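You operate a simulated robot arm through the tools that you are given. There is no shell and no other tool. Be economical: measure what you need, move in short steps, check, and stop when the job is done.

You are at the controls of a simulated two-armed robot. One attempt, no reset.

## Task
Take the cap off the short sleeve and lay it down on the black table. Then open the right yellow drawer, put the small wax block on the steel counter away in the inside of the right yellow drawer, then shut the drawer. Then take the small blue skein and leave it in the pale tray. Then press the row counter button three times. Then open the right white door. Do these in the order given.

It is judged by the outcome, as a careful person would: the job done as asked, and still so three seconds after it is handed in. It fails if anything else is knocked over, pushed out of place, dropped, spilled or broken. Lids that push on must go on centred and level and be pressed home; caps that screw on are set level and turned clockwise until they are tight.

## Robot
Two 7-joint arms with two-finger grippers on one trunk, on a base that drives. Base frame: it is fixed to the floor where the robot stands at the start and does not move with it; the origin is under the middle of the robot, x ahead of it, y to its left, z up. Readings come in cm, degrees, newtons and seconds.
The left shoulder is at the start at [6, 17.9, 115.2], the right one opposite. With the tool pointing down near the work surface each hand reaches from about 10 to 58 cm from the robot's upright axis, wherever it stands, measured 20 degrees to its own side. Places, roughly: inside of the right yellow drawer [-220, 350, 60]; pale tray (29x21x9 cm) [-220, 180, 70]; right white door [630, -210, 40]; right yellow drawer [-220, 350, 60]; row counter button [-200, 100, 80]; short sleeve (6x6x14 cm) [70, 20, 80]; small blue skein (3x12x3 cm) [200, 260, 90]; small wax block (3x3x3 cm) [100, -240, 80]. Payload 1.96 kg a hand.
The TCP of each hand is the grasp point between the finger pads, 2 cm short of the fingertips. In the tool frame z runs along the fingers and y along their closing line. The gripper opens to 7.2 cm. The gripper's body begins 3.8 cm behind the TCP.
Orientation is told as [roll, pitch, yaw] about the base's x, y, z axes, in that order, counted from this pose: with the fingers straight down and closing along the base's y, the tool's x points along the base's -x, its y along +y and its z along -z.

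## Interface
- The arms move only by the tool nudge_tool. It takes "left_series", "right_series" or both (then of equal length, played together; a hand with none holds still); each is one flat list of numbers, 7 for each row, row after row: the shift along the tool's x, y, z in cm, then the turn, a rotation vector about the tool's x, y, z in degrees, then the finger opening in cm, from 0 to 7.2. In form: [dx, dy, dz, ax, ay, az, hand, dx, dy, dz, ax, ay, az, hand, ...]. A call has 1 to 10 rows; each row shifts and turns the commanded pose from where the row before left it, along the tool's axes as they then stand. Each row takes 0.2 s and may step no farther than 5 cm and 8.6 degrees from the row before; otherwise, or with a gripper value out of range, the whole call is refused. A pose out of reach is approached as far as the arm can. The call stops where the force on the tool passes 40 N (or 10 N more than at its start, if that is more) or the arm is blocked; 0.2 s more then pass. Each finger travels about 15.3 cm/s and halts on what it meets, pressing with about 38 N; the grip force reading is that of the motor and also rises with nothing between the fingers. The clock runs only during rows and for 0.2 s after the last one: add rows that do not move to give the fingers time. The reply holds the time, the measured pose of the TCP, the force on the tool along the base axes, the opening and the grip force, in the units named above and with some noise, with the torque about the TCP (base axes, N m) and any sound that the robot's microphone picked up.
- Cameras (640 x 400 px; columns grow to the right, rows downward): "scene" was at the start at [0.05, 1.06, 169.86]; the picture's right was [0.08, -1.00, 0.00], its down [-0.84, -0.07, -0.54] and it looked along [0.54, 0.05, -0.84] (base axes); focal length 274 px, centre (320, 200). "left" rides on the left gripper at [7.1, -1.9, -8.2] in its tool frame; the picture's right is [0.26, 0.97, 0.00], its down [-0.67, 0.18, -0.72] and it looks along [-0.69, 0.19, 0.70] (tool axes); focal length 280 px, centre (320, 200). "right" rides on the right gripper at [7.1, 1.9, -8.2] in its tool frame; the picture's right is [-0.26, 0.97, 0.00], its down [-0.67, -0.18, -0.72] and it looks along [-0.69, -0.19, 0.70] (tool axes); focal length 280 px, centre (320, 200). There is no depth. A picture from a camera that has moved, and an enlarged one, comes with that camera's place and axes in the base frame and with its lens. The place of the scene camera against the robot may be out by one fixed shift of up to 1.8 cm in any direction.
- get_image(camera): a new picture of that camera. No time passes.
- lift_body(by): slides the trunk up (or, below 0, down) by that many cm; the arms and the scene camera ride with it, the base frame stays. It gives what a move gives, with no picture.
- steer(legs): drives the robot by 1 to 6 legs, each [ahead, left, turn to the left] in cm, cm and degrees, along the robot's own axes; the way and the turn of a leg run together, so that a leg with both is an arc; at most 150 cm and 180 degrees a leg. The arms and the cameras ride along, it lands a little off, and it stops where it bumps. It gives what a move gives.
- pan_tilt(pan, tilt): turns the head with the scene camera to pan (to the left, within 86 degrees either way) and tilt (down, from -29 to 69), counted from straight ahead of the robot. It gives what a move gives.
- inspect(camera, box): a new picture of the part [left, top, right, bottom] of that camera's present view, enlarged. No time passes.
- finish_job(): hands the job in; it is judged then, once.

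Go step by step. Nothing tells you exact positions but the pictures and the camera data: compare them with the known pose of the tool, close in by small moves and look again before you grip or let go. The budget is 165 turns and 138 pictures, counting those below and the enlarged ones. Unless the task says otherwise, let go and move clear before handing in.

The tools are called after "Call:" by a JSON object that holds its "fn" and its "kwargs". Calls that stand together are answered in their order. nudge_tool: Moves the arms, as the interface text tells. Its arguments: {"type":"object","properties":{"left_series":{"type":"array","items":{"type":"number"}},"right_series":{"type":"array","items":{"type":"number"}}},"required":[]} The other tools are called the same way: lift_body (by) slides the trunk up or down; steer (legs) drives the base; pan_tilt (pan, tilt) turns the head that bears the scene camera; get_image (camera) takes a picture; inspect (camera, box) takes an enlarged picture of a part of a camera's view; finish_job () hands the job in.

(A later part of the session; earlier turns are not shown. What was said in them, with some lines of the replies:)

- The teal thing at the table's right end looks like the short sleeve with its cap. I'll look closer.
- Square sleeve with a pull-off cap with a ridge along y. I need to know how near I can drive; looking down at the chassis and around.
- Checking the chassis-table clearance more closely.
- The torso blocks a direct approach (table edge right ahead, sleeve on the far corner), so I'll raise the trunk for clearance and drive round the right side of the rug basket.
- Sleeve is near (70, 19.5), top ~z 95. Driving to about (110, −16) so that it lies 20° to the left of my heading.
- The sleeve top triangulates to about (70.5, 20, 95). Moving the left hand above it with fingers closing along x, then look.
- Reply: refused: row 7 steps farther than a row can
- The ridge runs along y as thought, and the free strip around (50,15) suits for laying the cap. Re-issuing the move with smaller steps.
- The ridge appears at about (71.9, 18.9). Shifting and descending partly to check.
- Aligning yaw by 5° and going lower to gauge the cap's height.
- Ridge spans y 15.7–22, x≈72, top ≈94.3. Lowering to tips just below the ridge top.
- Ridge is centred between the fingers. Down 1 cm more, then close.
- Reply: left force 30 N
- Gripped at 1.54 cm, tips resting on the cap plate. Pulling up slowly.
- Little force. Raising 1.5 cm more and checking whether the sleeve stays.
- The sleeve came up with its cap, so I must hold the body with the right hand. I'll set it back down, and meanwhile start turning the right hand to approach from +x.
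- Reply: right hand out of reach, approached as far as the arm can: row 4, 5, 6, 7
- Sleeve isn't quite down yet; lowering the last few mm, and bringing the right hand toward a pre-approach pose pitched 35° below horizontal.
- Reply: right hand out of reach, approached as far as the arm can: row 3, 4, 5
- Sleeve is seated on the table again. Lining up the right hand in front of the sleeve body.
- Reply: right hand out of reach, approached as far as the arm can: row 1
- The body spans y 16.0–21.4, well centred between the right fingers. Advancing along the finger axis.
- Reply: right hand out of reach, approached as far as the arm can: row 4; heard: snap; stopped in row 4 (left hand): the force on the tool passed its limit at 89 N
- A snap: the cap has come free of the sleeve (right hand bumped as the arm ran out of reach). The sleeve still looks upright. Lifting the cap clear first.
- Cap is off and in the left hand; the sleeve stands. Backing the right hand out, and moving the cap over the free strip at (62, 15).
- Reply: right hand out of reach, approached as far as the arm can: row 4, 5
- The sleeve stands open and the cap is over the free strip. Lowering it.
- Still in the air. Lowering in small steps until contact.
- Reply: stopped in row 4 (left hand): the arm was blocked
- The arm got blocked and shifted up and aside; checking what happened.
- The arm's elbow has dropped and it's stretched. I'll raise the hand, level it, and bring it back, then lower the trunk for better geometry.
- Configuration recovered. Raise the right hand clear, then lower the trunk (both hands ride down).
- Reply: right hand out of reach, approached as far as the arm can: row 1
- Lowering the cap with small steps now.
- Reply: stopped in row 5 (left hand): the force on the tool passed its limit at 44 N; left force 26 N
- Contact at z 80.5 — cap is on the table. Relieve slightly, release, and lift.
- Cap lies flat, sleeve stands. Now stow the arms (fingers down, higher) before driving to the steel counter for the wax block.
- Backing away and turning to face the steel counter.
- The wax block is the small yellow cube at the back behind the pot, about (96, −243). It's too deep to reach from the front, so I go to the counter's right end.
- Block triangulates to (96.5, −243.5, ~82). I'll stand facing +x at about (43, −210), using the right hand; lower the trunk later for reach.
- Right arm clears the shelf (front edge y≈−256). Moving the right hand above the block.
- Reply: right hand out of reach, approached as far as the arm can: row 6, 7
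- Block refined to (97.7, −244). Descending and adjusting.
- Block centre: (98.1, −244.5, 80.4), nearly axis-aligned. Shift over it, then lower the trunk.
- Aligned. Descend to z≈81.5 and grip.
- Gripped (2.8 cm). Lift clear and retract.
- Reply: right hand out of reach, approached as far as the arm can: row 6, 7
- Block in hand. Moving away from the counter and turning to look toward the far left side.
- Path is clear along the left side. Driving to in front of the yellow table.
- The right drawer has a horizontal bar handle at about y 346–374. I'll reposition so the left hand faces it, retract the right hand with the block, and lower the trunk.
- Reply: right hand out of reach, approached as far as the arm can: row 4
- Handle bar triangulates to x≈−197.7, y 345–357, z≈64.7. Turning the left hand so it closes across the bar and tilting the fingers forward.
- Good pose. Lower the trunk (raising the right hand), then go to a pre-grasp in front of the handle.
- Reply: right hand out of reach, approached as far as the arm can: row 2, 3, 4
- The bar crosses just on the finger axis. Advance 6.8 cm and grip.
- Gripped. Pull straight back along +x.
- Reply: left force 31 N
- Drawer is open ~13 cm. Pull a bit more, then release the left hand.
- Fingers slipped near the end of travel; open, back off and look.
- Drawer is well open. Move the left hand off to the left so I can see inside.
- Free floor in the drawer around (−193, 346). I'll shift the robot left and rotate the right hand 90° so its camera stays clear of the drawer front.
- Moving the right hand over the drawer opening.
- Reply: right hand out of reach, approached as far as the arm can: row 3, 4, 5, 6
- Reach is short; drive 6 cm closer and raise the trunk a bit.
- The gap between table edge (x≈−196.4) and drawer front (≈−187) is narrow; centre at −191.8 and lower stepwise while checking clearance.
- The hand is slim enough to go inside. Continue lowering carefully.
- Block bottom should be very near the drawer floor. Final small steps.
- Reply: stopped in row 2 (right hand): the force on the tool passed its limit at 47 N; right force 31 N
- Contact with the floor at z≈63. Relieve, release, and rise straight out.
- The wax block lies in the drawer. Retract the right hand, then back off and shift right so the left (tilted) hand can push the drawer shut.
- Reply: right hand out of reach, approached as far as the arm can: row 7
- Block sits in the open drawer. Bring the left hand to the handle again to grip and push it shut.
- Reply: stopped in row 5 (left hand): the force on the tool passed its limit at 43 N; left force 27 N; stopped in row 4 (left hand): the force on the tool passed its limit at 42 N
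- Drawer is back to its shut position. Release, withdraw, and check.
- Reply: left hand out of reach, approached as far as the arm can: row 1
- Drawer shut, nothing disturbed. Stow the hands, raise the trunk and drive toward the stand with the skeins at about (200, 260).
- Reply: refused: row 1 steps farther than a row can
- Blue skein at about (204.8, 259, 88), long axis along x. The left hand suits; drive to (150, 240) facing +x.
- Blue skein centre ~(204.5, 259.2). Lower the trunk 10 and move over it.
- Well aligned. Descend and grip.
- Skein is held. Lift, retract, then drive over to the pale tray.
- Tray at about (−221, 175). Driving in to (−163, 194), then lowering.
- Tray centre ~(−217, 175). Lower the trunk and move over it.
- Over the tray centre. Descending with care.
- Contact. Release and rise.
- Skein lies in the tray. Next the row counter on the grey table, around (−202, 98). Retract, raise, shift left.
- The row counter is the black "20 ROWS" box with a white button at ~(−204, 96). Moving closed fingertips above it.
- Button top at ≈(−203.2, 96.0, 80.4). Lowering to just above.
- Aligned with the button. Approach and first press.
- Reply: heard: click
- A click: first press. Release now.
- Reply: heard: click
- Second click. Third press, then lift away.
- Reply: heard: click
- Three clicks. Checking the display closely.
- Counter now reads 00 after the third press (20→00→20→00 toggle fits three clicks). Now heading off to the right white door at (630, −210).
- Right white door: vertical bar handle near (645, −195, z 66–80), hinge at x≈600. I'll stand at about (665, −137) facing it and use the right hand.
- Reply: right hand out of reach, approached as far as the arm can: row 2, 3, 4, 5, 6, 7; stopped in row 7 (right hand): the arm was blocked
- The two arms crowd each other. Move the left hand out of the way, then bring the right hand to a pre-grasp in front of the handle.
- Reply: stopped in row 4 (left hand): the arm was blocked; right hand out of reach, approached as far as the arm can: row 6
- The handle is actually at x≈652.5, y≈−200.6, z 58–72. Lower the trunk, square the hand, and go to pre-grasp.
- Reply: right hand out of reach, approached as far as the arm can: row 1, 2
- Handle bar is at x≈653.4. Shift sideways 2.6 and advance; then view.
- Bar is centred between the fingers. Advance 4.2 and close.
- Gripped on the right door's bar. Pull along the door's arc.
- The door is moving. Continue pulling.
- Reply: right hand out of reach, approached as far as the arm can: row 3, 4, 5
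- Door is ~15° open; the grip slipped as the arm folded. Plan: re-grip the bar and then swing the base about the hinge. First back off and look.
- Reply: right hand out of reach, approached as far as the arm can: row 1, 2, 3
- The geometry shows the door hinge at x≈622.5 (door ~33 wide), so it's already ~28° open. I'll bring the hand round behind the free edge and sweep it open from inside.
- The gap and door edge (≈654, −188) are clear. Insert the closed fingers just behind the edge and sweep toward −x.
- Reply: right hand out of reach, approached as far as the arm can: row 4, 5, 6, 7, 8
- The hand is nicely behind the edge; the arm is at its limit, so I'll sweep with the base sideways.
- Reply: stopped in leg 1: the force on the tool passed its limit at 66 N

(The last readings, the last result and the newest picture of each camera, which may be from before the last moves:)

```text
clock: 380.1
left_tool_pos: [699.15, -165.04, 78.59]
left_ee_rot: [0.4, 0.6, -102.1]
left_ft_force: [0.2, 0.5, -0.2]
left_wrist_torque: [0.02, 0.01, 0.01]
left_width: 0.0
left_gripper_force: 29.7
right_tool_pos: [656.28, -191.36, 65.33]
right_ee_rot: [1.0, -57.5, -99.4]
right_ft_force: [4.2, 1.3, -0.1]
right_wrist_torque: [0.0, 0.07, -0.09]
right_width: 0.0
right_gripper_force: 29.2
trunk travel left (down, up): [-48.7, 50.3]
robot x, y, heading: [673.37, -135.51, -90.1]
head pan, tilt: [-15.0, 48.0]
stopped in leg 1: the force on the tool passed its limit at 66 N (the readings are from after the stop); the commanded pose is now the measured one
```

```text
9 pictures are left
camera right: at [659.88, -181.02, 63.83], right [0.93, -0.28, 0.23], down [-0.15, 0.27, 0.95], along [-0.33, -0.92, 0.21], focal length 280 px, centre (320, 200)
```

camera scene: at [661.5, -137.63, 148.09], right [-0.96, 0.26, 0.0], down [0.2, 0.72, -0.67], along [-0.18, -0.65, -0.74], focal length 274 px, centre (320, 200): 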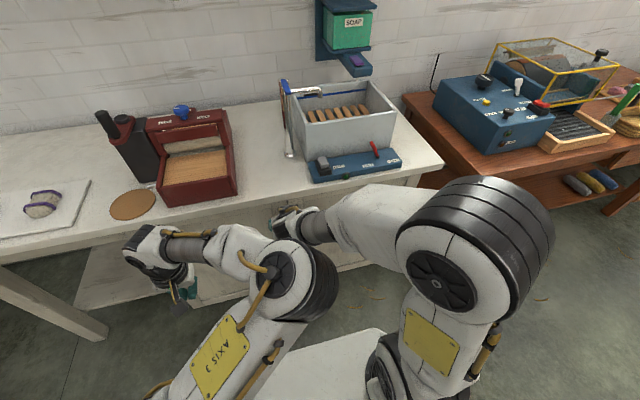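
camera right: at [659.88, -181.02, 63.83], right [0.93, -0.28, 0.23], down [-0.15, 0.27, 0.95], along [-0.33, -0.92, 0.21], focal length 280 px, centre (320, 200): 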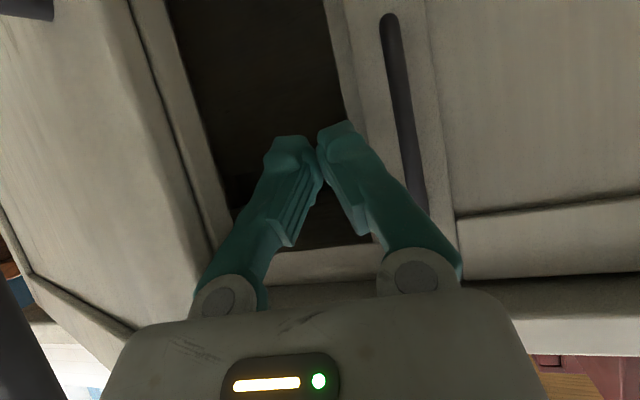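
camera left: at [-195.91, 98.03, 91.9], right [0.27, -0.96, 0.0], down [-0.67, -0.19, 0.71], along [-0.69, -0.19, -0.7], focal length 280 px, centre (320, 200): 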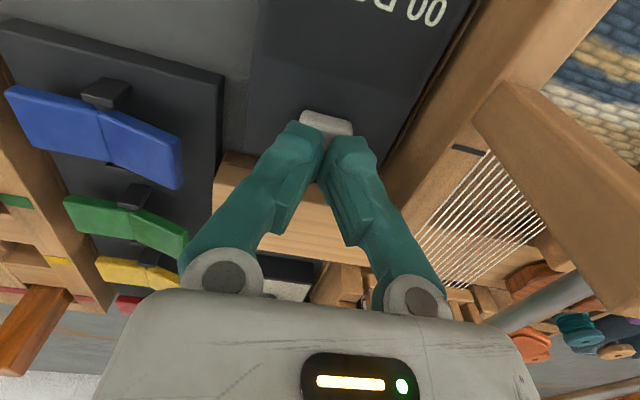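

The gripper side just jams on the edge. Rotate the hand so the fingers point more toward −x (hooking behind the door).

Call:
{"fn": "nudge_tool", "kwargs": {"right_series": [0, 0.8, 0, 0, 0, 0, 0, 0, 0, 0, 6.36, 0, 3.98, 0, 0, 0, 0, 6.36, 0, 3.98, 0, 0, 0, 0, 6.36, 0, 3.98, 0, 0, 0, 0, 6.36, 0, 3.98, 0, 0, 0, 0, 6.36, 0, 3.98, 0, 0, 0, 0, 0, 0, 0, 0]}}

Call:
{"fn": "get_image", "kwargs": {"camera": "right"}}

```text
clock: 381.6
left_tool_pos: [698.96, -164.86, 78.76]
left_ee_rot: [0.5, 0.6, -102.2]
left_ft_force: [-0.1, 0.1, 0.4]
left_wrist_torque: [0.0, -0.04, -0.01]
left_width: 0.03
left_gripper_force: 29.9
right_tool_pos: [657.13, -191.43, 65.48]
right_ee_rot: [0.4, -57.3, -136.5]
right_ft_force: [-0.1, 0.2, -0.1]
right_wrist_torque: [0.0, 0.02, -0.02]
right_width: 0.0
right_gripper_force: 29.8
trunk travel left (down, up): [-48.7, 50.3]
robot x, y, heading: [673.55, -135.32, -90.2]
head pan, tilt: [-15.0, 48.0]
```

```text
8 pictures are left
camera right: at [666.2, -185.42, 63.88], right [0.57, -0.79, 0.22], down [0.04, 0.3, 0.95], along [-0.82, -0.53, 0.2], focal length 280 px, centre (320, 200)
```

right: 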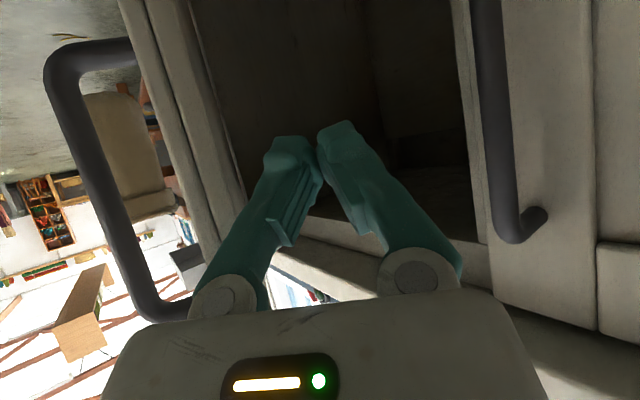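

Now the fingers can hook behind the door. Advance and pull outward.

Call:
{"fn": "nudge_tool", "kwargs": {"right_series": [0, 0, 3, 0, 0, 0, 0, 0, 0, 3.5, 0, 0, 0, 0, 0.22, -1.44, -0.33, 0, 0, 0, 0, 0.22, -1.44, -0.33, 0, 0, 0, 0, 0.22, -1.44, -0.33, 0, 0, 0, 0, 0.22, -1.44, -0.33, 0, 0, 0, 0, 0.22, -1.44, -0.33, 0, 0, 0, 0, 0.22, -1.44, -0.33, 0, 0, 0, 0, 0.22, -1.44, -0.33, 0, 0, 0, 0]}}

Call:
{"fn": "get_image", "kwargs": {"camera": "right"}}

```text
clock: 383.6
left_tool_pos: [699.12, -165.02, 78.66]
left_ee_rot: [0.6, 0.6, -102.1]
left_ft_force: [1.2, 0.0, -0.4]
left_wrist_torque: [-0.01, 0.01, 0.0]
left_width: 0.0
left_gripper_force: 29.7
right_tool_pos: [648.26, -186.21, 61.76]
right_ee_rot: [0.4, -57.4, -136.4]
right_ft_force: [0.6, -0.4, -0.4]
right_wrist_torque: [0.01, 0.0, 0.01]
right_width: 0.0
right_gripper_force: 29.8
trunk travel left (down, up): [-48.7, 50.3]
robot x, y, heading: [673.24, -135.51, -90.1]
head pan, tilt: [-15.0, 48.0]
```

```text
7 pictures are left
camera right: at [657.31, -180.06, 60.28], right [0.57, -0.79, 0.22], down [0.04, 0.3, 0.95], along [-0.82, -0.53, 0.2], focal length 280 px, centre (320, 200)
```

right: 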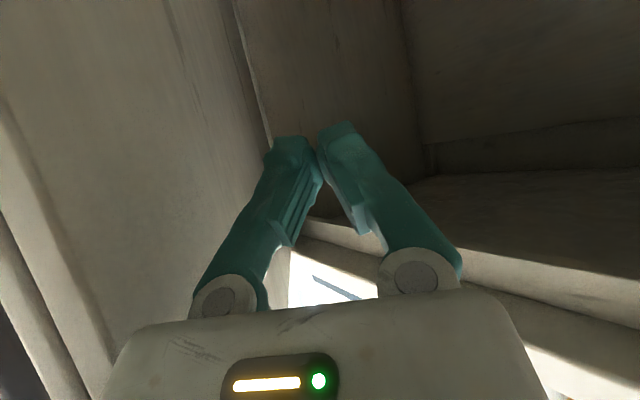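

Working: the door swings open. Keep pushing along the hand's side direction.

Call:
{"fn": "nudge_tool", "kwargs": {"right_series": [0, -1.8, 0, 0, 0, 0, 0, 0, -1.8, 0, 0, 0, 0, 0, 0, -1.8, 0, 0, 0, 0, 0, 0, -1.8, 0, 0, 0, 0, 0, 0, -1.8, 0, 0, 0, 0, 0, 0, -1.8, 0, 0, 0, 0, 0, 0, -1.8, 0, 0, 0, 0, 0]}}

Call:
{"fn": "get_image", "kwargs": {"camera": "scene"}}

```text
clock: 385.2
left_tool_pos: [699.07, -164.92, 78.66]
left_ee_rot: [0.6, 0.5, -102.1]
left_ft_force: [-0.3, -0.9, 0.2]
left_wrist_torque: [0.01, 0.02, -0.02]
left_width: 0.0
left_gripper_force: 29.5
right_tool_pos: [638.65, -183.16, 64.2]
right_ee_rot: [0.1, -57.0, -136.2]
right_ft_force: [-0.6, -0.3, -0.9]
right_wrist_torque: [-0.01, 0.03, 0.0]
right_width: 0.01
right_gripper_force: 29.4
right hand out of reach, approached as far as the arm can: row 2, 3, 4, 5, 6, 7
trunk travel left (down, up): [-48.7, 50.3]
robot x, y, heading: [673.76, -135.37, -90.3]
head pan, tilt: [-15.0, 48.0]
```

```text
6 pictures are left
camera scene: at [670.5, -136.64, 140.08], right [-0.97, 0.26, 0.0], down [0.19, 0.72, -0.67], along [-0.18, -0.65, -0.74], focal length 274 px, centre (320, 200)
```

scene: 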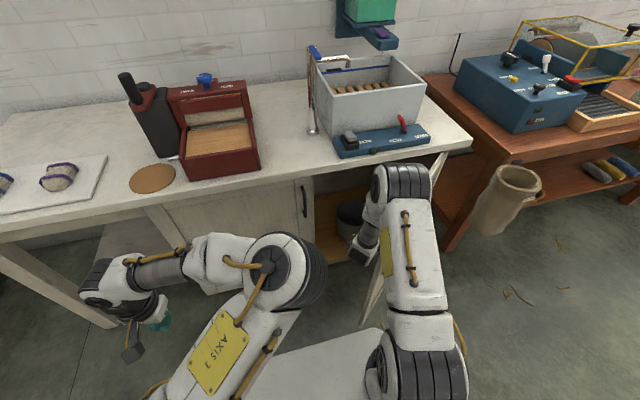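

Call:
{"fn": "inspect", "kwargs": {"camera": "scene", "box": [290, 140, 480, 335]}}

```text
2.05 times, centred on (385, 238) of scene
camera zoom: at [670.5, -136.64, 140.08], right [-0.97, 0.26, 0.0], down [0.19, 0.72, -0.67], along [-0.18, -0.65, -0.74], focal length 562 px, centre (187, 123)
```

zoom: 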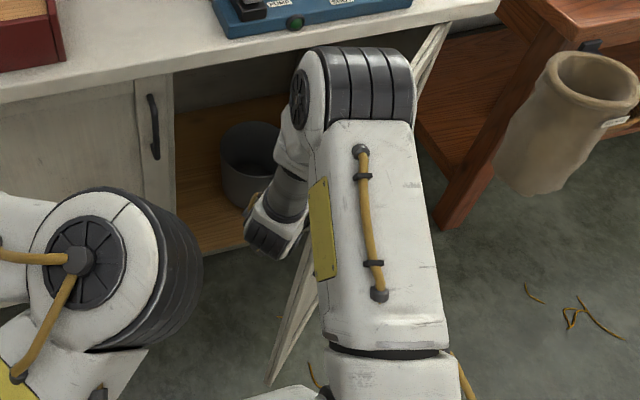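

The door stands about 55° open. Push it wider by moving the base right a bit.

Call:
{"fn": "steer", "kwargs": {"legs": [[0, -9, 0]]}}

Call:
{"fn": "inspect", "kwargs": {"camera": "scene", "box": [250, 120, 530, 340]}}

```text
clock: 386.4
left_tool_pos: [689.94, -164.95, 78.77]
left_ee_rot: [0.5, 0.5, -102.3]
left_ft_force: [0.6, 0.1, 0.8]
left_wrist_torque: [0.03, -0.03, -0.04]
left_width: 0.02
left_gripper_force: 29.3
right_tool_pos: [629.57, -183.1, 64.19]
right_ee_rot: [0.2, -56.9, -136.4]
right_ft_force: [0.1, 0.3, 0.4]
right_wrist_torque: [0.01, 0.01, 0.01]
right_width: 0.0
right_gripper_force: 29.2
trunk travel left (down, up): [-48.7, 50.3]
robot x, y, heading: [664.28, -135.48, -90.5]
head pan, tilt: [-15.0, 48.0]
```

```text
1.82 times, centred on (390, 230) of scene
camera zoom: at [661.26, -136.63, 140.08], right [-0.96, 0.26, 0.0], down [0.2, 0.72, -0.67], along [-0.17, -0.65, -0.74], focal length 498 px, centre (193, 146)
```

zoom: 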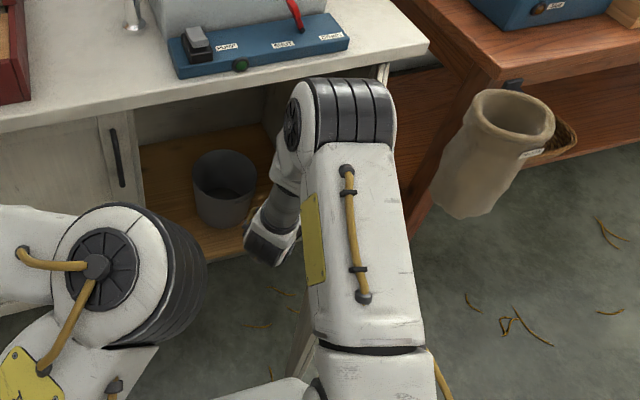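

Door is wide open. Withdraw: move left away from the door, then back off.

Call:
{"fn": "steer", "kwargs": {"legs": [[0, 10, 0], [-35, 0, 0]]}}

Call:
{"fn": "get_image", "kwargs": {"camera": "scene"}}

```text
clock: 389.4
left_tool_pos: [700.16, -130.16, 78.65]
left_ee_rot: [0.6, 0.5, -102.3]
left_ft_force: [0.4, 0.2, -0.6]
left_wrist_torque: [0.04, -0.03, -0.03]
left_width: 0.04
left_gripper_force: 29.5
right_tool_pos: [639.67, -148.22, 64.22]
right_ee_rot: [0.1, -57.0, -136.3]
right_ft_force: [-0.4, 0.2, -0.7]
right_wrist_torque: [-0.01, 0.01, 0.05]
right_width: 0.01
right_gripper_force: 29.7
trunk travel left (down, up): [-48.7, 50.3]
robot x, y, heading: [674.81, -100.8, -90.1]
head pan, tilt: [-15.0, 48.0]
```

```text
3 pictures are left
camera scene: at [671.59, -101.85, 140.08], right [-0.96, 0.26, 0.0], down [0.2, 0.72, -0.67], along [-0.18, -0.65, -0.74], focal length 274 px, centre (320, 200)
```

scene: 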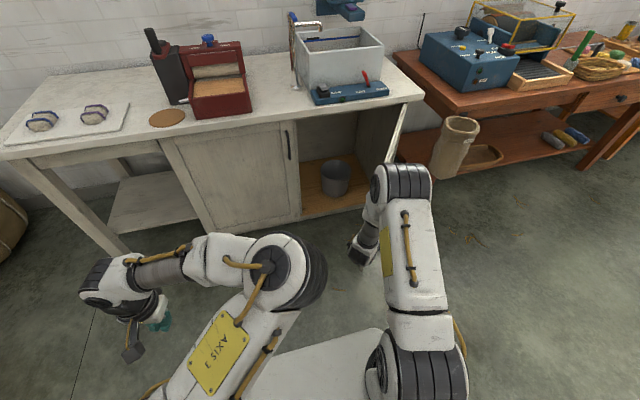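

The right white door stands wide open, and both hands are clear with nothing knocked over. Handing in.

Call:
{"fn": "finish_job", "kwargs": {}}

```text
The job is handed in.
```

I did every step in the order given and handed the job in:

- **Cap:** it is off the short sleeve and lies on the black table. It came free with a snap when my right hand bumped the sleeve. The sleeve shifted a few centimetres but still stands upright.
- **Wax block:** I picked it up just before opening the right yellow drawer, then put it inside and shut the drawer.
- **Blue skein:** it is in the pale tray.
- **Row counter:** I pressed the button three times and heard a click each time. The display went from 20 to 00; I did not read it between presses.
- **White door:** the right one stands wide open.
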